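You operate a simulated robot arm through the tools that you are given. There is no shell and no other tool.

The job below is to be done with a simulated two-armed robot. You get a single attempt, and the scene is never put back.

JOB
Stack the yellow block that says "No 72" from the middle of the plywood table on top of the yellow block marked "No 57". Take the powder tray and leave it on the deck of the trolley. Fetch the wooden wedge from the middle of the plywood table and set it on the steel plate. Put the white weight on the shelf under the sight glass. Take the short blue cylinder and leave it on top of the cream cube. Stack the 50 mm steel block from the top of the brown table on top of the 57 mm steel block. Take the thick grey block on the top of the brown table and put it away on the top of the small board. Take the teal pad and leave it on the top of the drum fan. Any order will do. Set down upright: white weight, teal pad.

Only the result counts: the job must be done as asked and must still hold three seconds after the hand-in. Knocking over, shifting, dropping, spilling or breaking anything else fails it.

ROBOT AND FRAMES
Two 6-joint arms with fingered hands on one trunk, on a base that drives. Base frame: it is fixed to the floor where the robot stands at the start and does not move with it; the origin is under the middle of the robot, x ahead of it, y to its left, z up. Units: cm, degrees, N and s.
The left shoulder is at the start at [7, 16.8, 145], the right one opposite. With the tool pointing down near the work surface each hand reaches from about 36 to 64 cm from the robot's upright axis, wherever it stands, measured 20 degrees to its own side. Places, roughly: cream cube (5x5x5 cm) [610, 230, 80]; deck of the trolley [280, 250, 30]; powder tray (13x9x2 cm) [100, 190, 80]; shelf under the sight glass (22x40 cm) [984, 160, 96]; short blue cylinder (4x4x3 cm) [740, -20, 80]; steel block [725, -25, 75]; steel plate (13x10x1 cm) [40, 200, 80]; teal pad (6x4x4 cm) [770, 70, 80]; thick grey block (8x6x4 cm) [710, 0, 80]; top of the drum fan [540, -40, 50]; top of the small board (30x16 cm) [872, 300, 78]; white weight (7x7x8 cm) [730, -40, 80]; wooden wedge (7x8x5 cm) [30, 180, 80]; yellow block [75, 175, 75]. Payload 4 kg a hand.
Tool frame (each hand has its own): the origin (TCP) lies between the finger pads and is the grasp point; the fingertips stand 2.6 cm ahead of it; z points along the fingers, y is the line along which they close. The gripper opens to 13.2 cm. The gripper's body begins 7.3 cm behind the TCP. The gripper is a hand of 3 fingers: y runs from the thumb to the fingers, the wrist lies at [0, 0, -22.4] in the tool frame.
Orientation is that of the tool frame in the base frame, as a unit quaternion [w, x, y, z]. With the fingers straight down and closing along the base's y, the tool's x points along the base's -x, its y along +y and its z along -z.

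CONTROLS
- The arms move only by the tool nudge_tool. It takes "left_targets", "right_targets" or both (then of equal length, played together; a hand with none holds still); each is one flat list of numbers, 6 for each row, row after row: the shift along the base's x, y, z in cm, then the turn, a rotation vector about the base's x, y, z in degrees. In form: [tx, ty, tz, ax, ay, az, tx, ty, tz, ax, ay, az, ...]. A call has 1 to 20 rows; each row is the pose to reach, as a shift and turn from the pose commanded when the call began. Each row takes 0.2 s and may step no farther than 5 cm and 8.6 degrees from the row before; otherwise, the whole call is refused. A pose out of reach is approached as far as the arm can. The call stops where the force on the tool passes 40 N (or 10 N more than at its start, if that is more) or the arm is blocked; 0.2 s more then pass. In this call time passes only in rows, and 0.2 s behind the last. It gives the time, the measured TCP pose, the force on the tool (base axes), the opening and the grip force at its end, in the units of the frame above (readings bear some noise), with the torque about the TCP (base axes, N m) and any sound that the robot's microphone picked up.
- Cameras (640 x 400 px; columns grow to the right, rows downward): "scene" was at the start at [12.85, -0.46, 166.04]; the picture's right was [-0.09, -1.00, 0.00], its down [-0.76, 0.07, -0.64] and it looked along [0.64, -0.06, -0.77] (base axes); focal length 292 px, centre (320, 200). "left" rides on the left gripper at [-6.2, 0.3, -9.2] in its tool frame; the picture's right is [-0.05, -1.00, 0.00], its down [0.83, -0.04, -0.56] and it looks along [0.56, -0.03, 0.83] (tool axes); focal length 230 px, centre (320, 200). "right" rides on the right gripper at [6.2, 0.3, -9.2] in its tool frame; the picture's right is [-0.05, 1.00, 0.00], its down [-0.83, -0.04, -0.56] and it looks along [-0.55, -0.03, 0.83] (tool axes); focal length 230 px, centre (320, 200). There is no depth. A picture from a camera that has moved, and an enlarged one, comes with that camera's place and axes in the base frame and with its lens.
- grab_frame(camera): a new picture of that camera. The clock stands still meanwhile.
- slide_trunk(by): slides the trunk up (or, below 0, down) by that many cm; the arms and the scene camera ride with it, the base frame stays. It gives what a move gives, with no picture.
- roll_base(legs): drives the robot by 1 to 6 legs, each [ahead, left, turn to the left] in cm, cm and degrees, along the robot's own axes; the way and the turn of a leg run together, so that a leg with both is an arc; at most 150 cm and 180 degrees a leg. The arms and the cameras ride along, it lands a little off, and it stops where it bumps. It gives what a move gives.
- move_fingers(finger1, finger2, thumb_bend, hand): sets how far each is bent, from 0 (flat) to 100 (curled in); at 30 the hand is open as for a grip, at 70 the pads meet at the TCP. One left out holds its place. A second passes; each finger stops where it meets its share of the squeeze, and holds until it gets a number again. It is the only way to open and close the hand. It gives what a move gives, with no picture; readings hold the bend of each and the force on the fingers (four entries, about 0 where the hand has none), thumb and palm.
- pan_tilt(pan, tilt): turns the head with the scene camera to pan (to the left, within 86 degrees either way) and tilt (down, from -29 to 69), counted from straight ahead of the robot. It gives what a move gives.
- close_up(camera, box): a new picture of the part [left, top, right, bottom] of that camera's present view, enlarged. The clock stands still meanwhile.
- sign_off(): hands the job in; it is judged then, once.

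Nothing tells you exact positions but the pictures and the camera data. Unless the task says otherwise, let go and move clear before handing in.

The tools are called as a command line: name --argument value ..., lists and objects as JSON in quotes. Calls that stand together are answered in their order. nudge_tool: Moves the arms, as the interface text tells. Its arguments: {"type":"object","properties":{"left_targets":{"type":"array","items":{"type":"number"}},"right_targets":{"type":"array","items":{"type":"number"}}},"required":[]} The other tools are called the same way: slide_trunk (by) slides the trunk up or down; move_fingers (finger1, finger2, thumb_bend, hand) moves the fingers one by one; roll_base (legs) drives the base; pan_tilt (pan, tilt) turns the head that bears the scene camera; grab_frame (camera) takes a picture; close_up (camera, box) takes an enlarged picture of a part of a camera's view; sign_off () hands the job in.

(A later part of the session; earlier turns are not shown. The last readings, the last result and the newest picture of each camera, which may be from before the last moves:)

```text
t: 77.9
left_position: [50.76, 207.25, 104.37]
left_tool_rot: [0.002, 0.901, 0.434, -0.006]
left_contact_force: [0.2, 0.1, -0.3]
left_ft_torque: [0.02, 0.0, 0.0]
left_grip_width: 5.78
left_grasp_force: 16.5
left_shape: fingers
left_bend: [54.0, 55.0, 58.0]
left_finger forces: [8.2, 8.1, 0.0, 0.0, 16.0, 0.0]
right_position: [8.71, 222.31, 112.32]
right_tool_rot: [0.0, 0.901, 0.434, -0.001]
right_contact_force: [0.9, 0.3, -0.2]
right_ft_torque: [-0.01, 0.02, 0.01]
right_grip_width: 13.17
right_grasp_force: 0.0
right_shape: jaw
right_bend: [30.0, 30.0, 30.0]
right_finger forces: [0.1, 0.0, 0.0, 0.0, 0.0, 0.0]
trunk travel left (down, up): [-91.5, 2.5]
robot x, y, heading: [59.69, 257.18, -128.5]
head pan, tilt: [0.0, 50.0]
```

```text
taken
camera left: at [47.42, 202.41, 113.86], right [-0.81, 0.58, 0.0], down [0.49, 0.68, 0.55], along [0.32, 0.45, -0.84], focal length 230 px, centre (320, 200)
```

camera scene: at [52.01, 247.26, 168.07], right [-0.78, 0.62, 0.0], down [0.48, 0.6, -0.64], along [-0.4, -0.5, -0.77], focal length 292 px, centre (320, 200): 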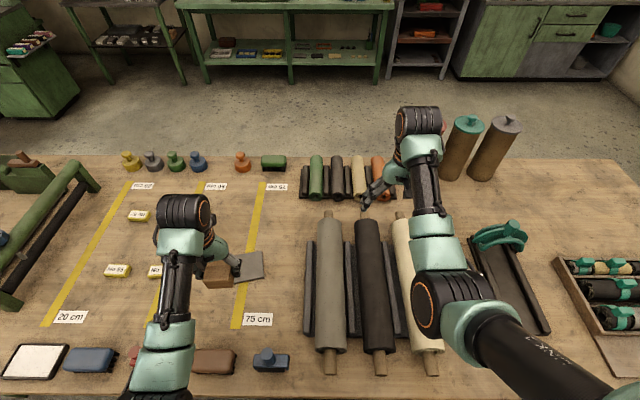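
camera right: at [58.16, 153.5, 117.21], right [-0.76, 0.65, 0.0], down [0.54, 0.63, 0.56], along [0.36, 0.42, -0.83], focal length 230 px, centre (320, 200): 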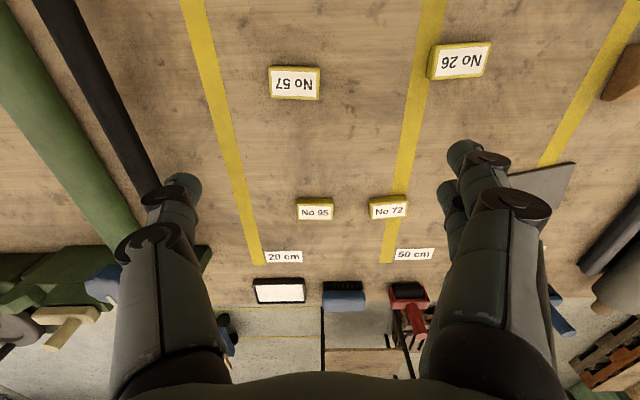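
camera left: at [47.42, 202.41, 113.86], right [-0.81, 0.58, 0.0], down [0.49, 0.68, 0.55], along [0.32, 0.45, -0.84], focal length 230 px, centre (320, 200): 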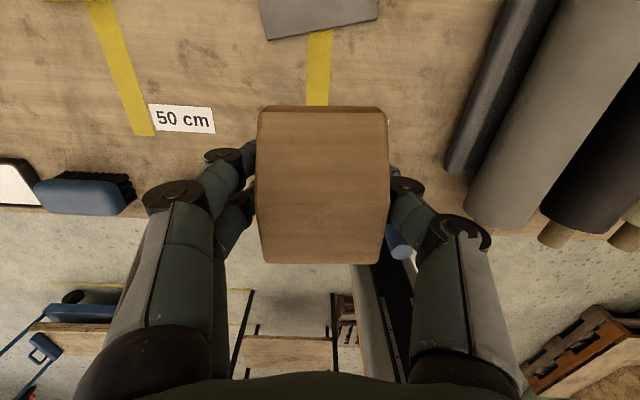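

The plate centre is at about (44, 197), turned ~12° relative to me. I'll lower the trunk 10 cm, then carry the wedge out over the plate.

slide_trunk --by -11

nudge_tool --left_targets '[-1.8, -2.8, 0, 0, 0, 3, -3.6, -5.6, 0, 0, 0, 6, -5.4, -8.4, 0, 0, 0, 9, -6.8, -10.4, 0, 0, 0, 12]'

grab_frame --camera "left"

grab_frame --camera "scene"

```text
t: 79.4
left_position: [50.72, 207.27, 93.34]
left_tool_rot: [0.002, 0.901, 0.434, -0.005]
left_contact_force: [0.1, -0.6, -1.4]
left_ft_torque: [0.02, 0.0, 0.01]
left_grip_width: 5.76
left_grasp_force: 16.1
left_shape: fingers
left_bend: [54.0, 55.0, 58.0]
left_finger forces: [8.1, 8.0, 0.0, 0.0, 16.1, 0.0]
right_position: [8.51, 222.01, 101.42]
right_tool_rot: [0.0, 0.9, 0.435, 0.0]
right_contact_force: [0.1, -0.4, 1.0]
right_ft_torque: [0.02, 0.0, -0.04]
right_grip_width: 13.22
right_grasp_force: 0.0
right_shape: jaw
right_bend: [30.0, 30.0, 30.0]
right_finger forces: [0.0, 0.0, 0.0, 0.1, 0.0, 0.1]
trunk travel left (down, up): [-80.5, 13.5]
robot x, y, heading: [59.43, 257.05, -128.5]
head pan, tilt: [0.0, 50.0]
```

```text
t: 80.4
left_position: [43.81, 196.46, 93.33]
left_tool_rot: [0.002, 0.85, 0.527, -0.004]
left_contact_force: [-0.2, 0.6, -0.8]
left_ft_torque: [-0.02, -0.01, 0.0]
left_grip_width: 5.77
left_grasp_force: 16.2
left_shape: fingers
left_bend: [54.0, 55.0, 58.0]
left_finger forces: [8.1, 8.0, 0.1, 0.0, 16.1, 0.0]
right_position: [8.59, 222.01, 101.25]
right_tool_rot: [0.0, 0.901, 0.435, 0.001]
right_contact_force: [0.3, -0.1, 0.2]
right_ft_torque: [-0.01, -0.01, -0.04]
right_grip_width: 13.2
right_grasp_force: 0.1
right_shape: jaw
right_bend: [30.0, 30.0, 30.0]
right_finger forces: [0.0, 0.0, 0.1, 0.0, 0.0, 0.1]
trunk travel left (down, up): [-80.5, 13.5]
robot x, y, heading: [59.97, 256.65, -128.5]
head pan, tilt: [0.0, 50.0]
```

```text
taken
camera left: at [41.47, 190.91, 102.81], right [-0.92, 0.4, 0.0], down [0.33, 0.77, 0.55], along [0.22, 0.5, -0.84], focal length 230 px, centre (320, 200)
```

left: 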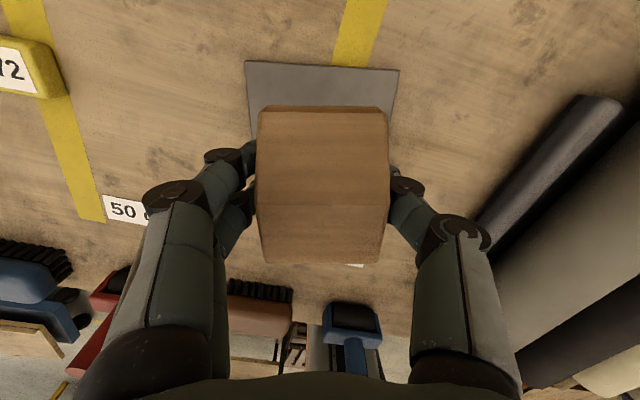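

```text
taken
camera scene: at [51.76, 246.95, 157.03], right [-0.78, 0.62, 0.0], down [0.48, 0.6, -0.64], along [-0.4, -0.5, -0.77], focal length 292 px, centre (320, 200)
```

scene: 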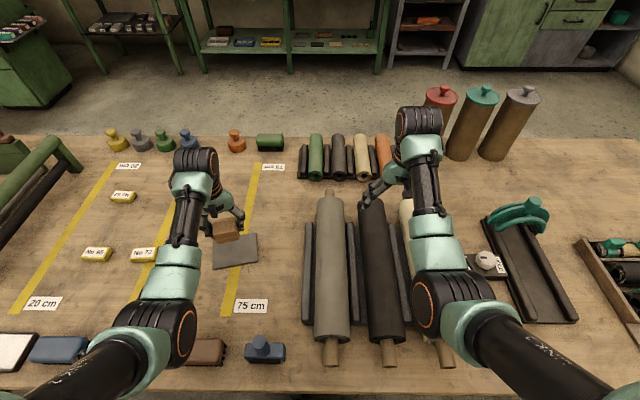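

The wedge is centred over the plate and aligned with it. Lowering gently to contact.

nudge_tool --left_targets '[0, 0, -4, 0, 0, 0, 0, 0, -7, 0, 0, 0, 0, 0, -8, 0, 0, 0, 0, 0, -8.5, 0, 0, 0]'

grab_frame --camera "left"

```text
t: 81.4
left_position: [44.06, 196.69, 84.83]
left_tool_rot: [0.002, 0.85, 0.526, -0.004]
left_contact_force: [0.0, -0.2, -1.3]
left_ft_torque: [-0.01, -0.01, 0.01]
left_grip_width: 5.78
left_grasp_force: 15.5
left_shape: fingers
left_bend: [54.0, 55.0, 58.0]
left_finger forces: [8.1, 8.0, 0.0, 0.1, 16.0, 0.1]
right_position: [8.62, 222.15, 101.36]
right_tool_rot: [-0.001, 0.901, 0.435, 0.0]
right_contact_force: [0.5, 0.2, 0.0]
right_ft_torque: [0.0, -0.02, -0.01]
right_grip_width: 13.16
right_grasp_force: 0.0
right_shape: jaw
right_bend: [30.0, 30.0, 30.0]
right_finger forces: [0.0, 0.0, 0.0, 0.1, 0.1, 0.1]
trunk travel left (down, up): [-80.5, 13.5]
robot x, y, heading: [60.0, 256.83, -128.3]
head pan, tilt: [0.0, 50.0]
```

```text
taken
camera left: at [41.79, 191.21, 94.33], right [-0.92, 0.4, 0.0], down [0.33, 0.77, 0.55], along [0.22, 0.5, -0.84], focal length 230 px, centre (320, 200)
```

left: 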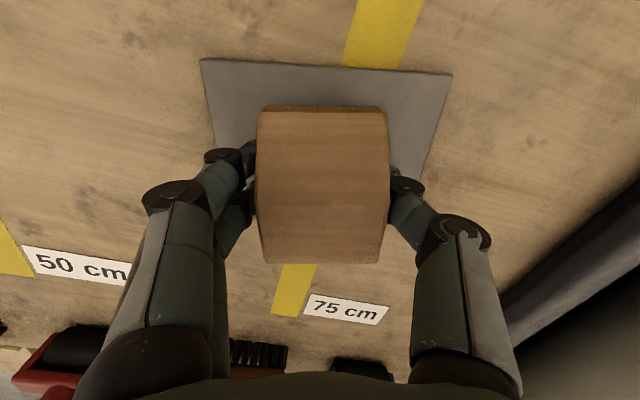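

Not touching yet; a little lower.

nudge_tool --left_targets '[0, 0, -0.3, 0, 0, 0, 0, 0, -0.5, 0, 0, 0]'

nudge_tool --left_targets '[0, 0, -0.2, 0, 0, 0, 0, 0, -0.4, 0, 0, 0]'

```text
t: 82.0
left_position: [43.98, 196.64, 84.33]
left_tool_rot: [0.002, 0.85, 0.526, -0.005]
left_contact_force: [0.4, -0.2, -2.1]
left_ft_torque: [0.02, 0.01, 0.01]
left_grip_width: 5.76
left_grasp_force: 15.8
left_shape: fingers
left_bend: [54.0, 55.0, 58.0]
left_finger forces: [8.2, 8.1, 0.0, 0.0, 16.1, 0.0]
right_position: [8.65, 222.19, 101.27]
right_tool_rot: [0.001, 0.901, 0.434, 0.0]
right_contact_force: [-0.5, -0.7, -0.1]
right_ft_torque: [0.0, 0.0, 0.03]
right_grip_width: 13.17
right_grasp_force: 0.0
right_shape: jaw
right_bend: [30.0, 30.0, 30.0]
right_finger forces: [0.0, 0.0, 0.0, 0.0, 0.1, 0.1]
trunk travel left (down, up): [-80.5, 13.5]
robot x, y, heading: [59.24, 256.73, -128.6]
head pan, tilt: [0.0, 50.0]
```

```text
t: 82.6
left_position: [44.14, 196.88, 84.03]
left_tool_rot: [0.004, 0.85, 0.526, -0.007]
left_contact_force: [1.8, 1.8, 11.4]
left_ft_torque: [-0.07, -0.48, 0.02]
left_grip_width: 5.76
left_grasp_force: 22.5
left_shape: fingers
left_bend: [54.0, 56.0, 58.0]
left_finger forces: [10.4, 17.7, 0.1, 0.0, 16.3, 0.1]
right_position: [8.71, 222.22, 101.46]
right_tool_rot: [0.002, 0.901, 0.434, -0.001]
right_contact_force: [-0.1, 0.1, 0.3]
right_ft_torque: [0.0, 0.02, -0.01]
right_grip_width: 13.18
right_grasp_force: 0.1
right_shape: jaw
right_bend: [30.0, 30.0, 30.0]
right_finger forces: [0.0, 0.1, 0.0, 0.0, 0.0, 0.0]
trunk travel left (down, up): [-80.5, 13.5]
robot x, y, heading: [59.86, 256.73, -128.5]
head pan, tilt: [0.0, 50.0]
```

Contact felt at about 84 cm. Releasing and backing straight up.

move_fingers --hand "left" --finger1 30 --finger2 30 --thumb_bend 30

nudge_tool --left_targets '[0, 0, 3, 0, 0, 0, 0, 0, 7, 0, 0, 0, 0, 0, 10, 0, 0, 0, 2, 3, 10, 0, 0, 0]'

grab_frame --camera "left"

grab_frame --camera "scene"

```text
t: 83.6
left_position: [44.0, 196.71, 83.85]
left_tool_rot: [0.002, 0.85, 0.527, -0.005]
left_contact_force: [0.6, -0.8, 0.0]
left_ft_torque: [0.0, -0.01, -0.02]
left_grip_width: 13.4
left_grasp_force: 0.0
left_shape: fingers
left_bend: [30.0, 30.0, 30.0]
left_finger forces: [0.0, 0.0, 0.0, 0.0, 0.0, 0.0]
right_position: [8.68, 221.98, 101.32]
right_tool_rot: [0.0, 0.901, 0.434, 0.0]
right_contact_force: [0.2, 0.1, -0.2]
right_ft_torque: [0.0, -0.01, -0.01]
right_grip_width: 13.18
right_grasp_force: 0.1
right_shape: jaw
right_bend: [30.0, 30.0, 30.0]
right_finger forces: [0.0, 0.0, 0.1, 0.0, 0.0, 0.1]
trunk travel left (down, up): [-80.5, 13.5]
robot x, y, heading: [59.21, 256.84, -128.1]
head pan, tilt: [0.0, 50.0]
```

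```text
t: 84.6
left_position: [45.67, 199.97, 94.04]
left_tool_rot: [0.003, 0.85, 0.526, -0.006]
left_contact_force: [-0.6, 0.0, 0.5]
left_ft_torque: [-0.01, 0.0, 0.03]
left_grip_width: 13.4
left_grasp_force: 0.1
left_shape: fingers
left_bend: [30.0, 30.0, 30.0]
left_finger forces: [0.2, 0.0, 0.0, 0.1, 0.0, 0.1]
right_position: [8.58, 222.25, 101.42]
right_tool_rot: [0.001, 0.901, 0.435, -0.001]
right_contact_force: [0.6, -0.5, 0.3]
right_ft_torque: [-0.03, 0.04, 0.02]
right_grip_width: 13.18
right_grasp_force: 0.1
right_shape: jaw
right_bend: [30.0, 30.0, 30.0]
right_finger forces: [0.0, 0.0, 0.1, 0.0, 0.0, 0.0]
trunk travel left (down, up): [-80.5, 13.5]
robot x, y, heading: [59.43, 256.96, -128.7]
head pan, tilt: [0.0, 50.0]
```

```text
taken
camera left: at [43.49, 194.46, 103.46], right [-0.92, 0.4, 0.0], down [0.34, 0.77, 0.55], along [0.22, 0.5, -0.84], focal length 230 px, centre (320, 200)
```

left: 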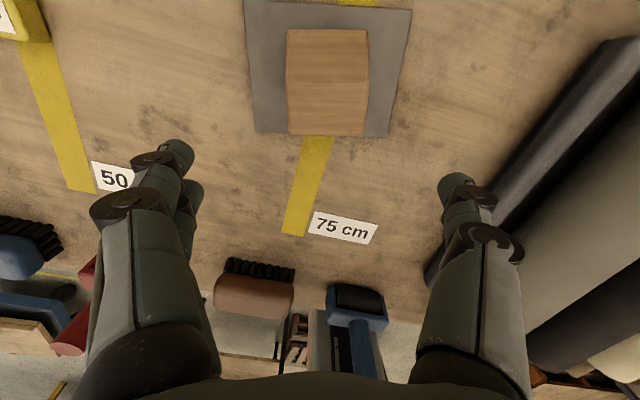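

```text
taken
camera scene: at [52.02, 247.28, 157.08], right [-0.78, 0.62, 0.0], down [0.48, 0.6, -0.64], along [-0.4, -0.5, -0.77], focal length 292 px, centre (320, 200)
```

scene: 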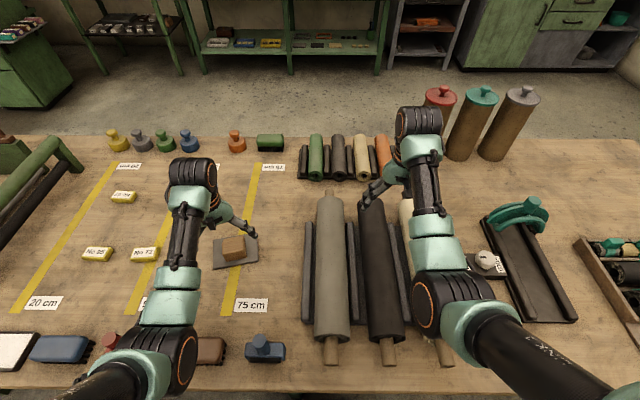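

The wedge rests on the plate. Next is block No 72, about 54 cm ahead and 51 cm to my left; I'll strafe left 29 cm to bring it under the left hand.

roll_base --legs '[[0, 29, 0]]'

grab_frame --camera "left"

grab_frame --camera "scene"

```text
t: 86.6
left_position: [68.5, 181.69, 93.76]
left_tool_rot: [0.003, 0.849, 0.528, -0.005]
left_contact_force: [0.3, 0.2, -0.4]
left_ft_torque: [0.02, -0.03, 0.02]
left_grip_width: 13.39
left_grasp_force: 0.1
left_shape: fingers
left_bend: [30.0, 30.0, 30.0]
left_finger forces: [0.1, 0.0, 0.0, 0.0, 0.1, 0.0]
right_position: [31.35, 204.0, 101.22]
right_tool_rot: [0.001, 0.9, 0.435, 0.0]
right_contact_force: [0.1, 0.1, -0.8]
right_ft_torque: [0.01, -0.04, -0.01]
right_grip_width: 13.18
right_grasp_force: 0.1
right_shape: jaw
right_bend: [30.0, 30.0, 30.0]
right_finger forces: [0.0, 0.0, 0.1, 0.0, 0.1, 0.1]
trunk travel left (down, up): [-80.5, 13.5]
robot x, y, heading: [82.39, 238.91, -128.2]
head pan, tilt: [0.0, 50.0]
```

```text
taken
camera left: at [66.27, 176.3, 103.35], right [-0.92, 0.4, 0.0], down [0.33, 0.77, 0.55], along [0.22, 0.5, -0.84], focal length 230 px, centre (320, 200)
```

left: 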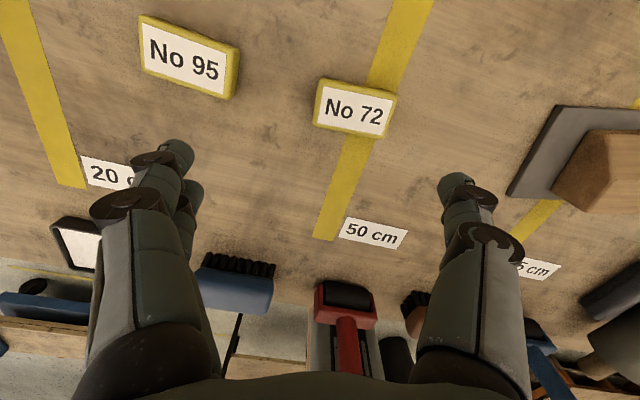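

```text
taken
camera scene: at [74.56, 229.13, 157.05], right [-0.78, 0.62, 0.0], down [0.48, 0.6, -0.64], along [-0.4, -0.5, -0.77], focal length 292 px, centre (320, 200)
```

scene: 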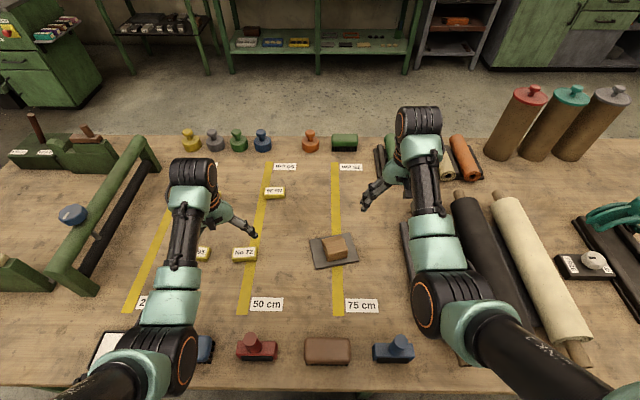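

Block No 72 lies between/just right of the fingers, its long axis nearly across in front of me. I'll align the hand over it (shift ~3 cm, turn −10°) and check.

nudge_tool --left_targets '[-1.6, -0.2, 0, 0, 0, -5, -3.2, -0.4, 0, 0, 0, -10, -3.2, -0.4, -3, 0, 0, -10]'

grab_frame --camera "left"

```text
t: 87.4
left_position: [65.43, 181.23, 90.72]
left_tool_rot: [0.002, 0.893, 0.451, -0.005]
left_contact_force: [-0.2, 0.4, -0.7]
left_ft_torque: [0.0, 0.03, 0.0]
left_grip_width: 13.4
left_grasp_force: 0.2
left_shape: fingers
left_bend: [30.0, 30.0, 30.0]
left_finger forces: [0.1, 0.0, 0.1, 0.1, 0.0, 0.1]
right_position: [31.56, 203.96, 101.34]
right_tool_rot: [-0.001, 0.9, 0.436, 0.0]
right_contact_force: [-0.4, -0.8, 1.0]
right_ft_torque: [0.0, -0.05, 0.01]
right_grip_width: 13.22
right_grasp_force: 0.0
right_shape: jaw
right_bend: [30.0, 30.0, 30.0]
right_finger forces: [0.1, 0.0, 0.0, 0.1, 0.1, 0.0]
trunk travel left (down, up): [-80.5, 13.5]
robot x, y, heading: [82.41, 238.62, -128.5]
head pan, tilt: [0.0, 50.0]
```

```text
taken
camera left: at [62.25, 176.21, 100.11], right [-0.83, 0.55, 0.0], down [0.46, 0.7, 0.55], along [0.3, 0.46, -0.84], focal length 230 px, centre (320, 200)
```

left: 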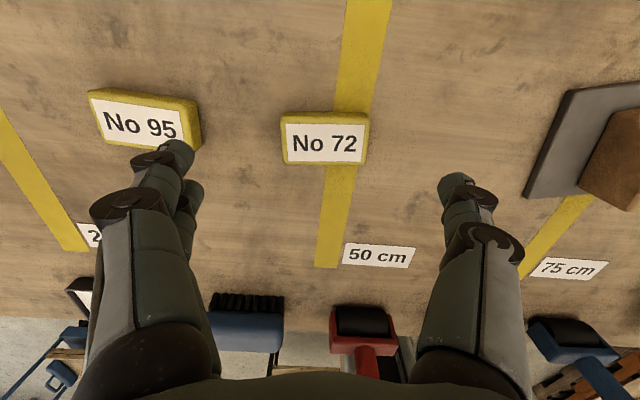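

Aligned. Since No 95 is close to the left finger, I'll narrow the hand first, then lower and grip the upper part of No 72.

move_fingers --hand "left" --finger1 42 --finger2 42 --thumb_bend 42

nudge_tool --left_targets '[-0.3, 0.2, -3, 0, 0, 0, -0.3, 0.2, -5.5, 0, 0, 0, -0.3, 0.2, -6.7, 0, 0, 0]'

grab_frame --camera "left"

```text
t: 88.4
left_position: [65.36, 181.22, 90.56]
left_tool_rot: [0.002, 0.892, 0.451, -0.006]
left_contact_force: [0.7, 0.0, -0.1]
left_ft_torque: [0.0, 0.01, 0.02]
left_grip_width: 9.56
left_grasp_force: 0.0
left_shape: fingers
left_bend: [42.0, 42.0, 42.0]
left_finger forces: [0.0, 0.0, 0.0, 0.0, 0.1, 0.1]
right_position: [31.4, 203.9, 101.3]
right_tool_rot: [0.001, 0.9, 0.436, 0.001]
right_contact_force: [0.0, 0.1, 0.3]
right_ft_torque: [0.04, 0.0, -0.03]
right_grip_width: 13.19
right_grasp_force: 0.0
right_shape: jaw
right_bend: [30.0, 30.0, 30.0]
right_finger forces: [0.0, 0.1, 0.1, 0.0, 0.0, 0.0]
trunk travel left (down, up): [-80.5, 13.5]
robot x, y, heading: [82.37, 238.81, -128.1]
head pan, tilt: [0.0, 50.0]
```

```text
t: 89.2
left_position: [65.23, 181.73, 84.23]
left_tool_rot: [0.002, 0.892, 0.451, -0.006]
left_contact_force: [1.1, -0.9, -0.1]
left_ft_torque: [0.01, 0.04, -0.02]
left_grip_width: 9.56
left_grasp_force: 0.1
left_shape: fingers
left_bend: [42.0, 42.0, 42.0]
left_finger forces: [0.0, 0.0, 0.0, 0.0, 0.0, 0.1]
right_position: [31.56, 203.88, 101.26]
right_tool_rot: [0.0, 0.9, 0.437, 0.0]
right_contact_force: [-0.4, 0.3, 0.6]
right_ft_torque: [0.01, 0.01, -0.02]
right_grip_width: 13.2
right_grasp_force: 0.0
right_shape: jaw
right_bend: [30.0, 30.0, 30.0]
right_finger forces: [0.0, 0.1, 0.1, 0.0, 0.1, 0.0]
trunk travel left (down, up): [-80.5, 13.5]
robot x, y, heading: [82.37, 238.92, -128.0]
head pan, tilt: [0.0, 50.0]
```

```text
taken
camera left: at [61.97, 176.65, 93.75], right [-0.84, 0.55, 0.0], down [0.46, 0.7, 0.55], along [0.3, 0.46, -0.84], focal length 230 px, centre (320, 200)
```

left: 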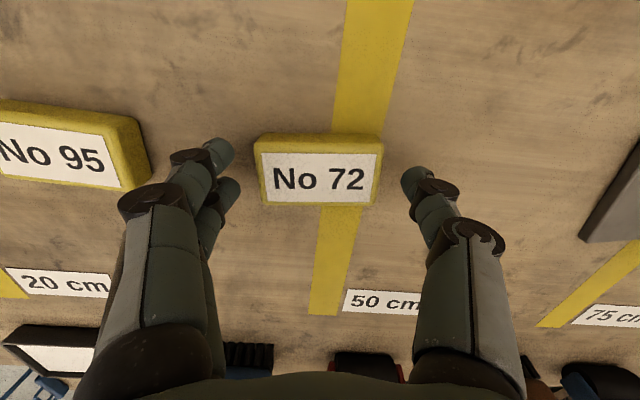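

The block is centred. A half-centimetre nudge forward, then close.

nudge_tool --left_targets '[-0.3, -0.4, -0.2, 0, 0, 0]'

move_fingers --hand "left" --finger1 65 --finger2 65 --thumb_bend 65

grab_frame --camera "left"

```text
t: 89.6
left_position: [64.9, 181.13, 84.04]
left_tool_rot: [0.001, 0.892, 0.452, -0.005]
left_contact_force: [-0.1, 0.7, 1.1]
left_ft_torque: [-0.03, 0.03, 0.0]
left_grip_width: 9.53
left_grasp_force: 0.0
left_shape: fingers
left_bend: [42.0, 42.0, 42.0]
left_finger forces: [0.0, 0.1, 0.1, 0.0, 0.1, 0.1]
right_position: [31.49, 203.89, 101.45]
right_tool_rot: [0.0, 0.9, 0.436, 0.0]
right_contact_force: [-0.1, 0.7, -0.1]
right_ft_torque: [-0.02, -0.01, -0.01]
right_grip_width: 13.2
right_grasp_force: 0.1
right_shape: jaw
right_bend: [30.0, 30.0, 30.0]
right_finger forces: [0.0, 0.1, 0.0, 0.0, 0.1, 0.0]
trunk travel left (down, up): [-80.5, 13.5]
robot x, y, heading: [82.86, 238.64, -128.3]
head pan, tilt: [0.0, 50.0]
```

```text
t: 90.6
left_position: [65.02, 181.21, 84.13]
left_tool_rot: [0.002, 0.893, 0.451, -0.005]
left_contact_force: [0.3, 0.6, -0.5]
left_ft_torque: [-0.01, 0.03, -0.03]
left_grip_width: 6.72
left_grasp_force: 18.2
left_shape: fingers
left_bend: [51.0, 51.0, 55.0]
left_finger forces: [9.1, 9.0, 0.1, 0.0, 18.4, 0.1]
right_position: [31.61, 203.9, 101.26]
right_tool_rot: [0.0, 0.9, 0.436, 0.0]
right_contact_force: [0.1, -0.2, -0.5]
right_ft_torque: [0.0, -0.01, 0.0]
right_grip_width: 13.19
right_grasp_force: 0.1
right_shape: jaw
right_bend: [30.0, 30.0, 30.0]
right_finger forces: [0.0, 0.0, 0.0, 0.0, 0.0, 0.0]
trunk travel left (down, up): [-80.5, 13.5]
robot x, y, heading: [82.42, 238.95, -128.4]
head pan, tilt: [0.0, 50.0]
```

```text
taken
camera left: at [61.7, 176.2, 93.61], right [-0.84, 0.55, 0.0], down [0.46, 0.7, 0.55], along [0.3, 0.46, -0.84], focal length 230 px, centre (320, 200)
```

left: 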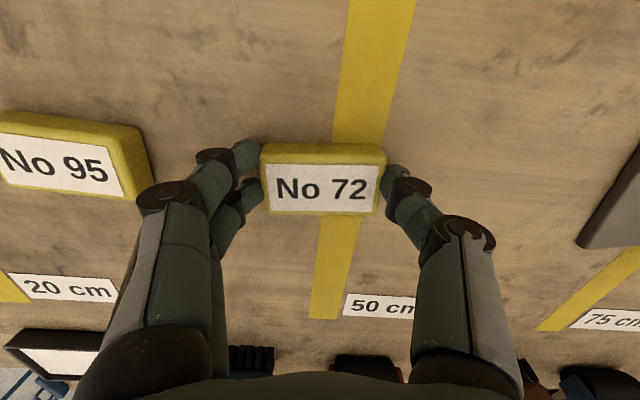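

No 72 is gripped at 18 N. I'll lift it, raise the trunk, and retract both arms before moving over to the powder tray.

nudge_tool --left_targets '[0, 0, 2, 0, 0, 0, 0, 0, 5, 0, 0, 0]'

slide_trunk --by 12

nudge_tool --left_targets '[2.9, 3.6, 0, 0, 0, 0, 5.8, 7.2, 0, 0, 0, 0, 8.7, 10.9, 0, 0, 0, 0]' --right_targets '[2.9, 3.6, -2, 0, 0, 0, 5.8, 7.2, -4, 0, 0, 0, 8.7, 10.9, -6, 0, 0, 0]'

roll_base --legs '[[-25, 0, 0], [0, 66, 0]]'

grab_frame --camera "scene"

grab_frame --camera "right"

```text
t: 91.2
left_position: [64.78, 181.32, 89.11]
left_tool_rot: [0.001, 0.892, 0.452, -0.005]
left_contact_force: [0.4, 0.5, -0.2]
left_ft_torque: [-0.01, 0.01, 0.01]
left_grip_width: 6.75
left_grasp_force: 17.9
left_shape: fingers
left_bend: [51.0, 51.0, 55.0]
left_finger forces: [9.2, 9.0, 0.0, 0.1, 18.4, 0.0]
right_position: [31.44, 203.85, 101.41]
right_tool_rot: [0.0, 0.9, 0.436, 0.0]
right_contact_force: [-0.5, -0.3, -0.3]
right_ft_torque: [0.0, 0.03, 0.01]
right_grip_width: 13.18
right_grasp_force: 0.1
right_shape: jaw
right_bend: [30.0, 30.0, 30.0]
right_finger forces: [0.0, 0.0, 0.0, 0.1, 0.0, 0.1]
trunk travel left (down, up): [-80.5, 13.5]
robot x, y, heading: [82.21, 238.96, -128.4]
head pan, tilt: [0.0, 50.0]
```

```text
t: 92.7
left_position: [64.8, 181.26, 101.07]
left_tool_rot: [0.001, 0.892, 0.452, -0.006]
left_contact_force: [0.0, -0.2, -0.3]
left_ft_torque: [0.03, 0.02, 0.02]
left_grip_width: 6.74
left_grasp_force: 18.1
left_shape: fingers
left_bend: [51.0, 51.0, 55.0]
left_finger forces: [9.2, 9.1, 0.0, 0.0, 18.4, 0.0]
right_position: [31.41, 204.03, 113.36]
right_tool_rot: [0.0, 0.9, 0.436, 0.0]
right_contact_force: [0.0, -0.8, 1.0]
right_ft_torque: [0.0, -0.01, -0.01]
right_grip_width: 13.17
right_grasp_force: 0.0
right_shape: jaw
right_bend: [30.0, 30.0, 30.0]
right_finger forces: [0.0, 0.1, 0.1, 0.1, 0.0, 0.0]
trunk travel left (down, up): [-92.5, 1.5]
robot x, y, heading: [82.52, 238.9, -128.2]
head pan, tilt: [0.0, 50.0]
```

```text
refused: row 1 steps farther than a row can; nothing moved
```

```text
t: 97.9
left_position: [134.15, 158.45, 101.14]
left_tool_rot: [0.002, 0.892, 0.453, -0.005]
left_contact_force: [-0.5, -0.9, -0.2]
left_ft_torque: [0.01, -0.01, 0.01]
left_grip_width: 6.76
left_grasp_force: 18.3
left_shape: fingers
left_bend: [51.0, 51.0, 55.0]
left_finger forces: [9.1, 9.1, 0.1, 0.1, 18.4, 0.1]
right_position: [100.8, 180.93, 113.3]
right_tool_rot: [0.001, 0.899, 0.437, 0.001]
right_contact_force: [-0.7, -0.3, -0.8]
right_ft_torque: [0.01, -0.06, 0.0]
right_grip_width: 13.16
right_grasp_force: 0.1
right_shape: jaw
right_bend: [30.0, 30.0, 30.0]
right_finger forces: [0.1, 0.0, 0.1, 0.0, 0.0, 0.1]
trunk travel left (down, up): [-92.5, 1.5]
robot x, y, heading: [152.0, 215.81, -128.0]
head pan, tilt: [0.0, 50.0]
```

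```text
taken
camera scene: at [143.94, 206.28, 169.05], right [-0.79, 0.62, 0.0], down [0.47, 0.6, -0.64], along [-0.4, -0.51, -0.77], focal length 292 px, centre (320, 200)
```

scene: 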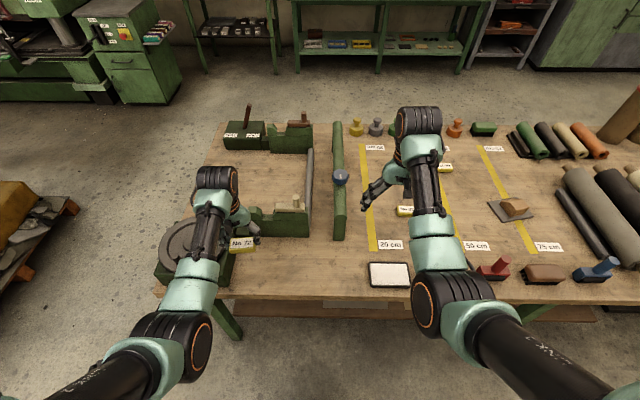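

```text
taken
camera right: at [104.81, 185.69, 122.59], right [0.75, -0.66, 0.0], down [-0.55, -0.63, 0.56], along [-0.36, -0.42, -0.83], focal length 230 px, centre (320, 200)
```

right: 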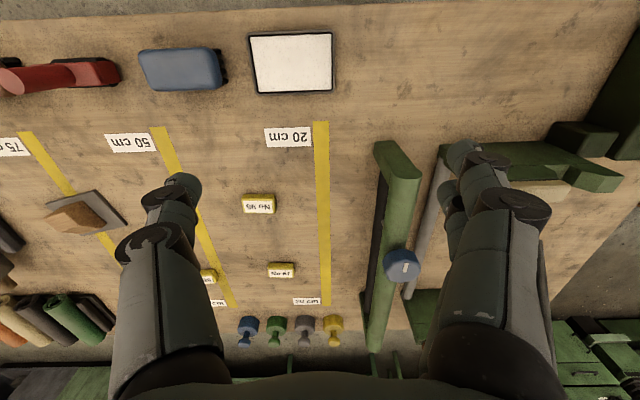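

The tray is at about (100.4, 187.2), its long side parallel to the table edge. I'll pull the left hand (holding No 72) back off the table and, at the same time, turn the right hand 90° over the tray so it can grip across the 9 cm width.

nudge_tool --left_targets '[1.5, 1.9, 0, 0, 0, 0, 3, 3.8, 0, 0, 0, 0, 4.5, 5.7, 0, 0, 0, 0, 6, 7.6, 0, 0, 0, 0, 7.5, 9.5, 0, 0, 0, 0, 9, 11.4, 0, 0, 0, 0, 9.9, 12.6, 0, 0, 0, 0, 9.9, 12.6, 0, 0, 0, 0, 9.9, 12.6, 0, 0, 0, 0, 9.9, 12.6, 0, 0, 0, 0, 9.9, 12.6, 0, 0, 0, 0]' --right_targets '[0, 0.6, -1, 0, 0, 8.2, 0, 1.2, -2, 0, 0, 16.4, 0, 1.8, -3, 0, 0, 24.6, 0, 2.4, -4, 0, 0, 32.8, 0, 3, -5, 0, 0, 41, 0, 3.6, -6, 0, 0, 49.2, 0, 4.2, -6, 0, 0, 57.4, 0, 4.8, -6, 0, 0, 65.6, 0, 5.4, -6, 0, 0, 73.8, -0.2, 6, -6, 0, 0, 82, -0.4, 6.3, -6, 0, 0, 89.5]'

grab_frame --camera "right"

grab_frame --camera "scene"

```text
t: 100.3
left_position: [144.07, 171.18, 101.11]
left_tool_rot: [0.003, 0.891, 0.453, -0.005]
left_contact_force: [-0.4, 0.1, -0.7]
left_ft_torque: [-0.05, 0.0, -0.01]
left_grip_width: 6.75
left_grasp_force: 18.2
left_shape: fingers
left_bend: [51.0, 51.0, 55.0]
left_finger forces: [9.2, 9.0, 0.0, 0.0, 18.3, 0.0]
right_position: [100.83, 186.55, 107.27]
right_tool_rot: [0.008, 0.382, 0.924, 0.0]
right_contact_force: [0.1, 0.5, -0.1]
right_ft_torque: [-0.01, 0.02, 0.01]
right_grip_width: 13.21
right_grasp_force: 0.1
right_shape: jaw
right_bend: [30.0, 30.0, 30.0]
right_finger forces: [0.0, 0.1, 0.1, 0.0, 0.0, 0.0]
right hand out of reach, approached as far as the arm can: row 11
trunk travel left (down, up): [-92.5, 1.5]
robot x, y, heading: [151.96, 215.96, -128.2]
head pan, tilt: [0.0, 50.0]
```

```text
taken
camera right: at [96.47, 191.26, 116.48], right [0.74, 0.67, 0.01], down [0.55, -0.61, 0.57], along [0.38, -0.42, -0.82], focal length 230 px, centre (320, 200)
```

right: 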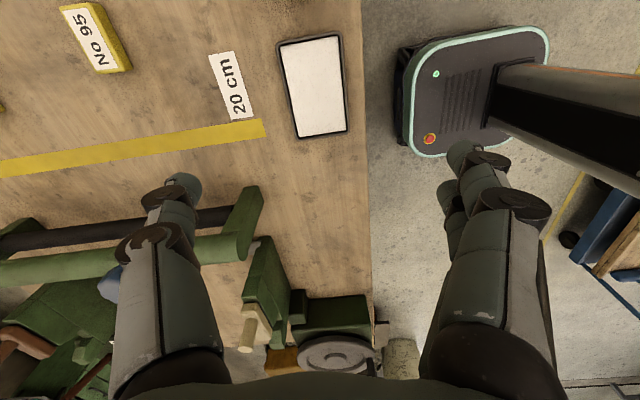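

```text
taken
camera scene: at [144.05, 206.14, 169.05], right [-0.79, 0.62, 0.0], down [0.47, 0.6, -0.64], along [-0.4, -0.51, -0.77], focal length 292 px, centre (320, 200)
```

scene: 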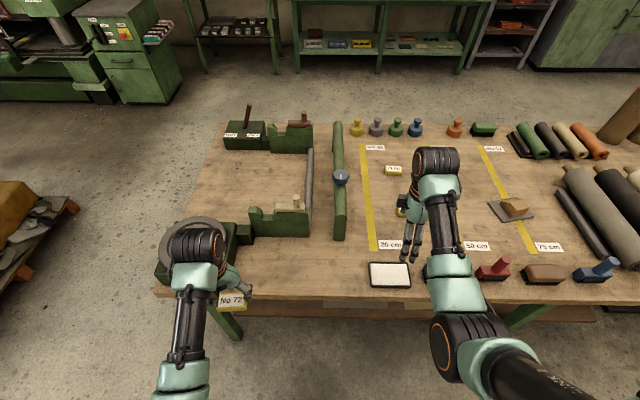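

The tray is under the right hand, which stands about 6° short of square. I'll lower the trunk 9 cm and finish the turn and centring.

slide_trunk --by -9

nudge_tool --right_targets '[-0.4, 0.2, -2, 0, 0, 3, -0.8, 0.4, -4, 0, 0, 6]'

grab_frame --camera "right"

grab_frame --camera "left"

```text
t: 101.5
left_position: [144.09, 171.16, 92.06]
left_tool_rot: [0.002, 0.892, 0.453, -0.005]
left_contact_force: [-0.1, 1.0, -1.2]
left_ft_torque: [0.0, 0.0, 0.03]
left_grip_width: 6.7
left_grasp_force: 17.9
left_shape: fingers
left_bend: [51.0, 51.0, 55.0]
left_finger forces: [9.2, 9.2, 0.2, 0.0, 18.2, 0.0]
right_position: [100.87, 186.59, 98.42]
right_tool_rot: [0.009, 0.384, 0.923, -0.002]
right_contact_force: [0.2, -0.3, 0.3]
right_ft_torque: [0.0, 0.0, 0.02]
right_grip_width: 13.17
right_grasp_force: 0.1
right_shape: jaw
right_bend: [30.0, 30.0, 30.0]
right_finger forces: [0.0, 0.0, 0.0, 0.0, 0.0, 0.0]
trunk travel left (down, up): [-83.5, 10.5]
robot x, y, heading: [151.9, 216.17, -128.1]
head pan, tilt: [0.0, 50.0]
```

```text
t: 102.1
left_position: [144.03, 171.14, 92.08]
left_tool_rot: [0.002, 0.892, 0.453, -0.005]
left_contact_force: [0.9, 0.9, -1.0]
left_ft_torque: [-0.02, 0.02, -0.01]
left_grip_width: 6.76
left_grasp_force: 18.0
left_shape: fingers
left_bend: [51.0, 51.0, 55.0]
left_finger forces: [9.1, 9.1, 0.1, 0.0, 18.4, 0.1]
right_position: [101.45, 185.42, 94.63]
right_tool_rot: [0.016, 0.378, 0.926, 0.0]
right_contact_force: [-0.2, -0.3, -0.6]
right_ft_torque: [0.0, 0.0, 0.01]
right_grip_width: 13.18
right_grasp_force: 0.0
right_shape: jaw
right_bend: [30.0, 30.0, 30.0]
right_finger forces: [0.0, 0.0, 0.0, 0.0, 0.0, 0.0]
right hand out of reach, approached as far as the arm can: row 1, 2
trunk travel left (down, up): [-83.5, 10.5]
robot x, y, heading: [151.57, 215.79, -127.8]
head pan, tilt: [0.0, 50.0]
```

```text
taken
camera right: at [96.93, 190.22, 103.68], right [0.74, 0.68, 0.01], down [0.54, -0.61, 0.58], along [0.4, -0.42, -0.81], focal length 230 px, centre (320, 200)
```

right: 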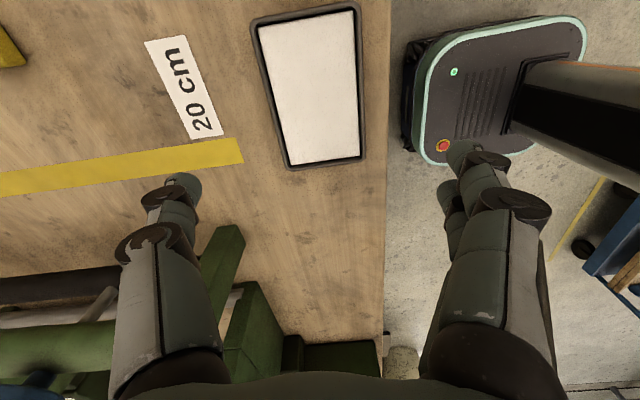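

```text
taken
camera left: at [140.88, 166.15, 101.58], right [-0.84, 0.55, 0.0], down [0.46, 0.7, 0.55], along [0.3, 0.46, -0.84], focal length 230 px, centre (320, 200)
```

left: 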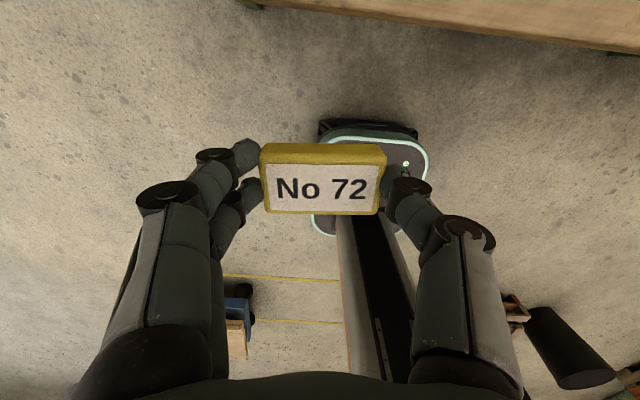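

The wrist can't quite square up at this offset. I'll shift the base 10 cm to the right so that the right arm reaches more inward, then bring the hand back over the tray.

nudge_tool --right_targets '[0, 0, 4, 0, 0, 0]'

roll_base --legs '[[0, -10, 0]]'

nudge_tool --right_targets '[2, -1.6, 0, 0, 0, 0, 4, -3.2, 0, 0, 0, 2, 6, -4.8, 0, 0, 0, 4, 7.9, -6.2, 0, 0, 0, 6]'

grab_frame --camera "right"

```text
t: 102.5
left_position: [144.09, 171.15, 92.06]
left_tool_rot: [0.002, 0.891, 0.453, -0.005]
left_contact_force: [0.1, 0.6, -0.7]
left_ft_torque: [0.0, -0.02, 0.01]
left_grip_width: 6.75
left_grasp_force: 18.0
left_shape: fingers
left_bend: [51.0, 51.0, 55.0]
left_finger forces: [9.2, 9.1, 0.1, 0.0, 18.3, 0.0]
right_position: [101.62, 185.32, 98.64]
right_tool_rot: [0.017, 0.38, 0.925, 0.001]
right_contact_force: [0.1, 0.3, 0.0]
right_ft_torque: [0.01, 0.0, 0.03]
right_grip_width: 13.21
right_grasp_force: 0.0
right_shape: jaw
right_bend: [30.0, 30.0, 30.0]
right_finger forces: [0.1, 0.1, 0.0, 0.1, 0.0, 0.0]
trunk travel left (down, up): [-83.5, 10.5]
robot x, y, heading: [151.89, 215.82, -128.1]
head pan, tilt: [0.0, 50.0]
```

```text
t: 103.7
left_position: [136.25, 177.29, 92.02]
left_tool_rot: [0.0, 0.891, 0.453, -0.005]
left_contact_force: [-0.5, -1.3, -1.2]
left_ft_torque: [0.02, 0.0, 0.0]
left_grip_width: 6.74
left_grasp_force: 18.5
left_shape: fingers
left_bend: [51.0, 51.0, 55.0]
left_finger forces: [9.2, 9.1, 0.0, 0.0, 18.4, 0.0]
right_position: [93.66, 191.4, 98.57]
right_tool_rot: [0.016, 0.378, 0.926, 0.0]
right_contact_force: [0.9, -0.8, 0.1]
right_ft_torque: [-0.02, 0.03, 0.0]
right_grip_width: 13.2
right_grasp_force: 0.1
right_shape: jaw
right_bend: [30.0, 30.0, 30.0]
right_finger forces: [0.1, 0.2, 0.0, 0.0, 0.0, 0.0]
trunk travel left (down, up): [-83.5, 10.5]
robot x, y, heading: [144.24, 222.3, -128.0]
head pan, tilt: [0.0, 50.0]
```

```text
t: 104.7
left_position: [136.06, 177.39, 92.1]
left_tool_rot: [0.002, 0.891, 0.453, -0.004]
left_contact_force: [0.5, -0.3, -0.9]
left_ft_torque: [0.01, 0.0, 0.01]
left_grip_width: 6.75
left_grasp_force: 18.5
left_shape: fingers
left_bend: [51.0, 51.0, 55.0]
left_finger forces: [9.2, 9.0, 0.1, 0.0, 18.3, 0.0]
right_position: [100.16, 184.21, 97.87]
right_tool_rot: [0.008, 0.343, 0.939, 0.007]
right_contact_force: [0.5, 0.1, 0.4]
right_ft_torque: [0.0, 0.02, -0.03]
right_grip_width: 13.22
right_grasp_force: 0.1
right_shape: jaw
right_bend: [30.0, 30.0, 30.0]
right_finger forces: [0.0, 0.1, 0.1, 0.0, 0.0, 0.1]
right hand out of reach, approached as far as the arm can: row 3, 4
trunk travel left (down, up): [-83.5, 10.5]
robot x, y, heading: [143.74, 222.31, -128.4]
head pan, tilt: [0.0, 50.0]
```

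```text
taken
camera right: at [95.48, 188.37, 107.1], right [0.68, 0.73, 0.02], down [0.6, -0.57, 0.56], along [0.42, -0.37, -0.83], focal length 230 px, centre (320, 200)
```

right: 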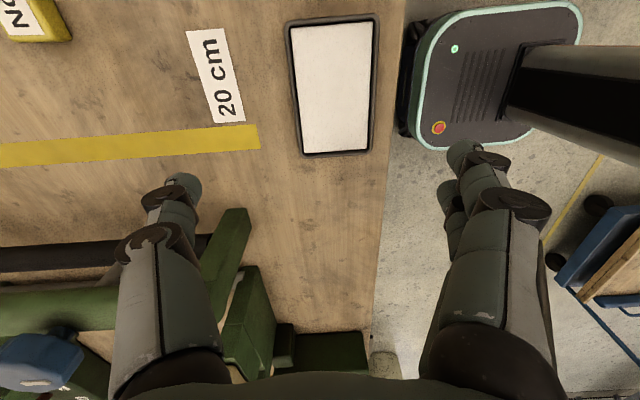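

Now the hand is square to the tray; it needs to come about 2.7 cm back toward me. Adjusting while lowering a little.

nudge_tool --right_targets '[0, 1.3, -2, 0, 0, 0, 0, 2.7, -4, 0, 0, 0]'

grab_frame --camera "right"

```text
t: 105.3
left_position: [136.05, 177.44, 92.23]
left_tool_rot: [0.002, 0.892, 0.453, -0.005]
left_contact_force: [-0.1, -0.7, 0.4]
left_ft_torque: [-0.01, 0.0, 0.03]
left_grip_width: 6.72
left_grasp_force: 18.2
left_shape: fingers
left_bend: [51.0, 51.0, 55.0]
left_finger forces: [9.1, 9.1, 0.0, 0.1, 18.4, 0.0]
right_position: [100.17, 184.47, 94.55]
right_tool_rot: [0.008, 0.341, 0.94, -0.003]
right_contact_force: [0.4, 0.0, -0.4]
right_ft_torque: [-0.02, 0.02, 0.05]
right_grip_width: 13.2
right_grasp_force: 0.0
right_shape: jaw
right_bend: [30.0, 30.0, 30.0]
right_finger forces: [0.1, 0.0, 0.0, 0.1, 0.0, 0.1]
right hand out of reach, approached as far as the arm can: row 1, 2
trunk travel left (down, up): [-83.5, 10.5]
robot x, y, heading: [143.68, 222.34, -127.8]
head pan, tilt: [0.0, 50.0]
```

```text
taken
camera right: at [95.45, 188.72, 103.66], right [0.68, 0.73, 0.0], down [0.6, -0.56, 0.57], along [0.42, -0.39, -0.82], focal length 230 px, centre (320, 200)
```

right: 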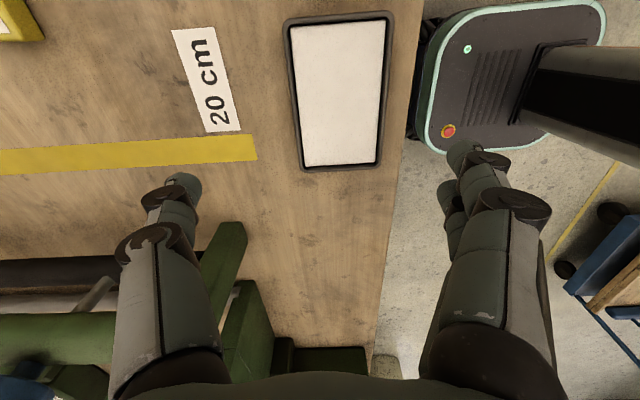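

The arm won't come closer with this wrist angle, so I'll move the base instead: 2 cm back and 2 cm right.

roll_base --legs '[[-2.0, -2.1, 0]]'

grab_frame --camera "right"

```text
t: 106.1
left_position: [135.81, 179.78, 91.82]
left_tool_rot: [-0.001, 0.891, 0.454, -0.005]
left_contact_force: [0.4, -1.2, -1.1]
left_ft_torque: [0.03, 0.0, -0.01]
left_grip_width: 6.76
left_grasp_force: 17.7
left_shape: fingers
left_bend: [51.0, 51.0, 55.0]
left_finger forces: [9.1, 9.2, 0.1, 0.0, 18.3, 0.0]
right_position: [99.8, 186.88, 93.96]
right_tool_rot: [0.006, 0.34, 0.94, 0.001]
right_contact_force: [-0.4, -0.1, 1.2]
right_ft_torque: [0.04, -0.02, 0.02]
right_grip_width: 13.2
right_grasp_force: 0.0
right_shape: jaw
right_bend: [30.0, 30.0, 30.0]
right_finger forces: [0.0, 0.0, 0.0, 0.1, 0.1, 0.0]
trunk travel left (down, up): [-83.5, 10.5]
robot x, y, heading: [143.46, 224.99, -128.1]
head pan, tilt: [0.0, 50.0]
```

```text
taken
camera right: at [95.17, 191.19, 103.25], right [0.68, 0.73, 0.01], down [0.6, -0.56, 0.56], along [0.42, -0.38, -0.83], focal length 230 px, centre (320, 200)
```

right: 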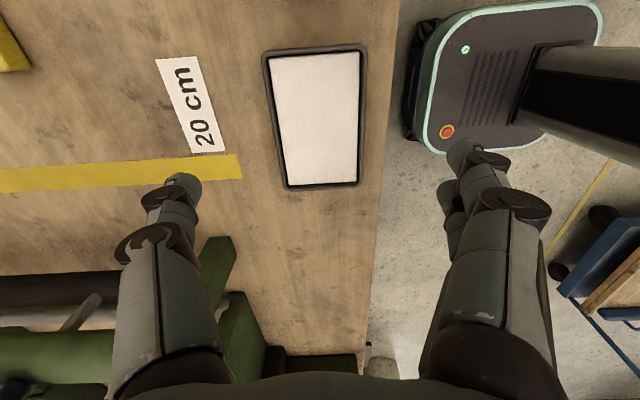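

The tray is centred. Lowering the right hand around it.

nudge_tool --right_targets '[0, 0, -4, 0, 0, 0, 0, 0, -7, 0, 0, 0, 0, 0, -9, 0, 0, 0]'

grab_frame --camera "right"

```text
t: 106.9
left_position: [135.74, 180.3, 92.13]
left_tool_rot: [0.003, 0.891, 0.453, -0.004]
left_contact_force: [0.5, -0.3, -0.9]
left_ft_torque: [0.0, -0.06, 0.0]
left_grip_width: 6.73
left_grasp_force: 18.2
left_shape: fingers
left_bend: [51.0, 51.0, 55.0]
left_finger forces: [9.1, 9.0, 0.0, 0.0, 18.2, 0.0]
right_position: [99.83, 187.35, 85.03]
right_tool_rot: [0.008, 0.34, 0.94, -0.002]
right_contact_force: [-0.6, 0.5, 0.0]
right_ft_torque: [-0.01, 0.02, 0.01]
right_grip_width: 13.18
right_grasp_force: 0.2
right_shape: jaw
right_bend: [30.0, 30.0, 30.0]
right_finger forces: [0.0, 0.0, 0.0, 0.0, 0.0, 0.0]
trunk travel left (down, up): [-83.5, 10.5]
robot x, y, heading: [143.05, 224.78, -127.9]
head pan, tilt: [0.0, 50.0]
```

```text
taken
camera right: at [95.08, 191.66, 94.17], right [0.68, 0.73, 0.0], down [0.6, -0.56, 0.57], along [0.42, -0.38, -0.82], focal length 230 px, centre (320, 200)
```

right: 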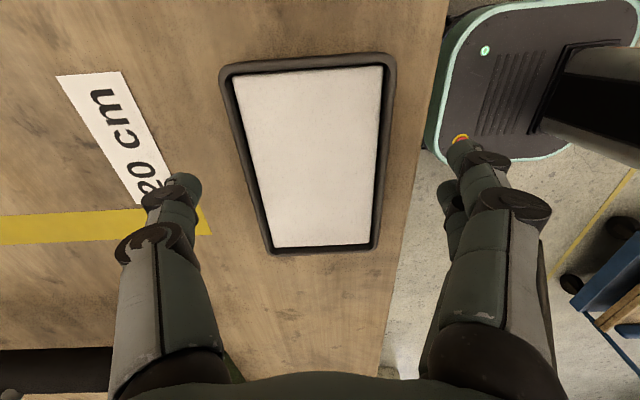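

Slight shift and last bit down, then close gently on the tray's long sides.

nudge_tool --right_targets '[-0.4, 0.3, -1.2, 0, 0, 0, -0.4, 0.3, -2.1, 0, 0, 0]'

move_fingers --hand "right" --finger1 50 --finger2 50 --thumb_bend 50

grab_frame --camera "right"

```text
t: 107.5
left_position: [135.68, 180.35, 92.12]
left_tool_rot: [0.002, 0.891, 0.453, -0.004]
left_contact_force: [-0.2, -0.3, 0.4]
left_ft_torque: [-0.02, 0.0, 0.0]
left_grip_width: 6.74
left_grasp_force: 17.8
left_shape: fingers
left_bend: [51.0, 51.0, 55.0]
left_finger forces: [9.1, 9.0, 0.1, 0.0, 18.4, 0.0]
right_position: [99.45, 187.58, 83.02]
right_tool_rot: [0.008, 0.341, 0.94, -0.002]
right_contact_force: [-0.6, -0.4, -0.7]
right_ft_torque: [0.0, 0.01, -0.01]
right_grip_width: 13.2
right_grasp_force: 0.1
right_shape: jaw
right_bend: [30.0, 30.0, 30.0]
right_finger forces: [0.1, 0.0, 0.1, 0.1, 0.0, 0.1]
trunk travel left (down, up): [-83.5, 10.5]
robot x, y, heading: [143.17, 224.86, -128.1]
head pan, tilt: [0.0, 50.0]
```

```text
t: 108.5
left_position: [135.81, 180.32, 92.13]
left_tool_rot: [0.002, 0.891, 0.454, -0.006]
left_contact_force: [0.1, 0.2, 0.4]
left_ft_torque: [-0.01, 0.02, -0.03]
left_grip_width: 6.73
left_grasp_force: 18.5
left_shape: fingers
left_bend: [51.0, 51.0, 55.0]
left_finger forces: [9.2, 9.0, 0.0, 0.0, 18.3, 0.0]
right_position: [99.63, 187.64, 83.27]
right_tool_rot: [0.007, 0.34, 0.94, -0.003]
right_contact_force: [-2.3, -0.8, 18.1]
right_ft_torque: [0.82, -0.43, 0.01]
right_grip_width: 8.43
right_grasp_force: 15.5
right_shape: fingers
right_bend: [47.0, 46.0, 47.0]
right_finger forces: [15.8, 8.3, 0.0, 0.0, 6.6, 0.0]
trunk travel left (down, up): [-83.5, 10.5]
robot x, y, heading: [143.24, 224.62, -128.0]
head pan, tilt: [0.0, 50.0]
```

```text
taken
camera right: at [94.8, 191.9, 92.38], right [0.68, 0.73, 0.0], down [0.6, -0.56, 0.57], along [0.42, -0.39, -0.82], focal length 230 px, centre (320, 200)
```

right: 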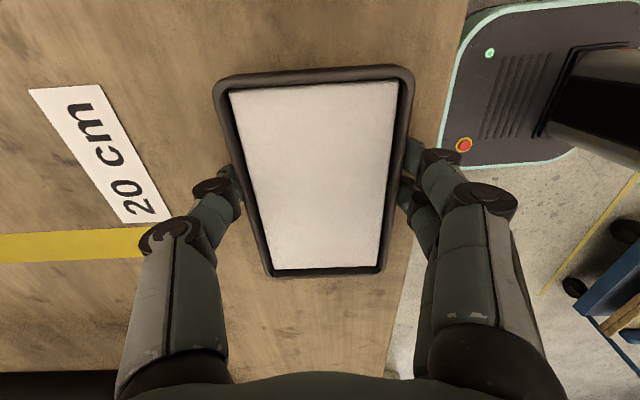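

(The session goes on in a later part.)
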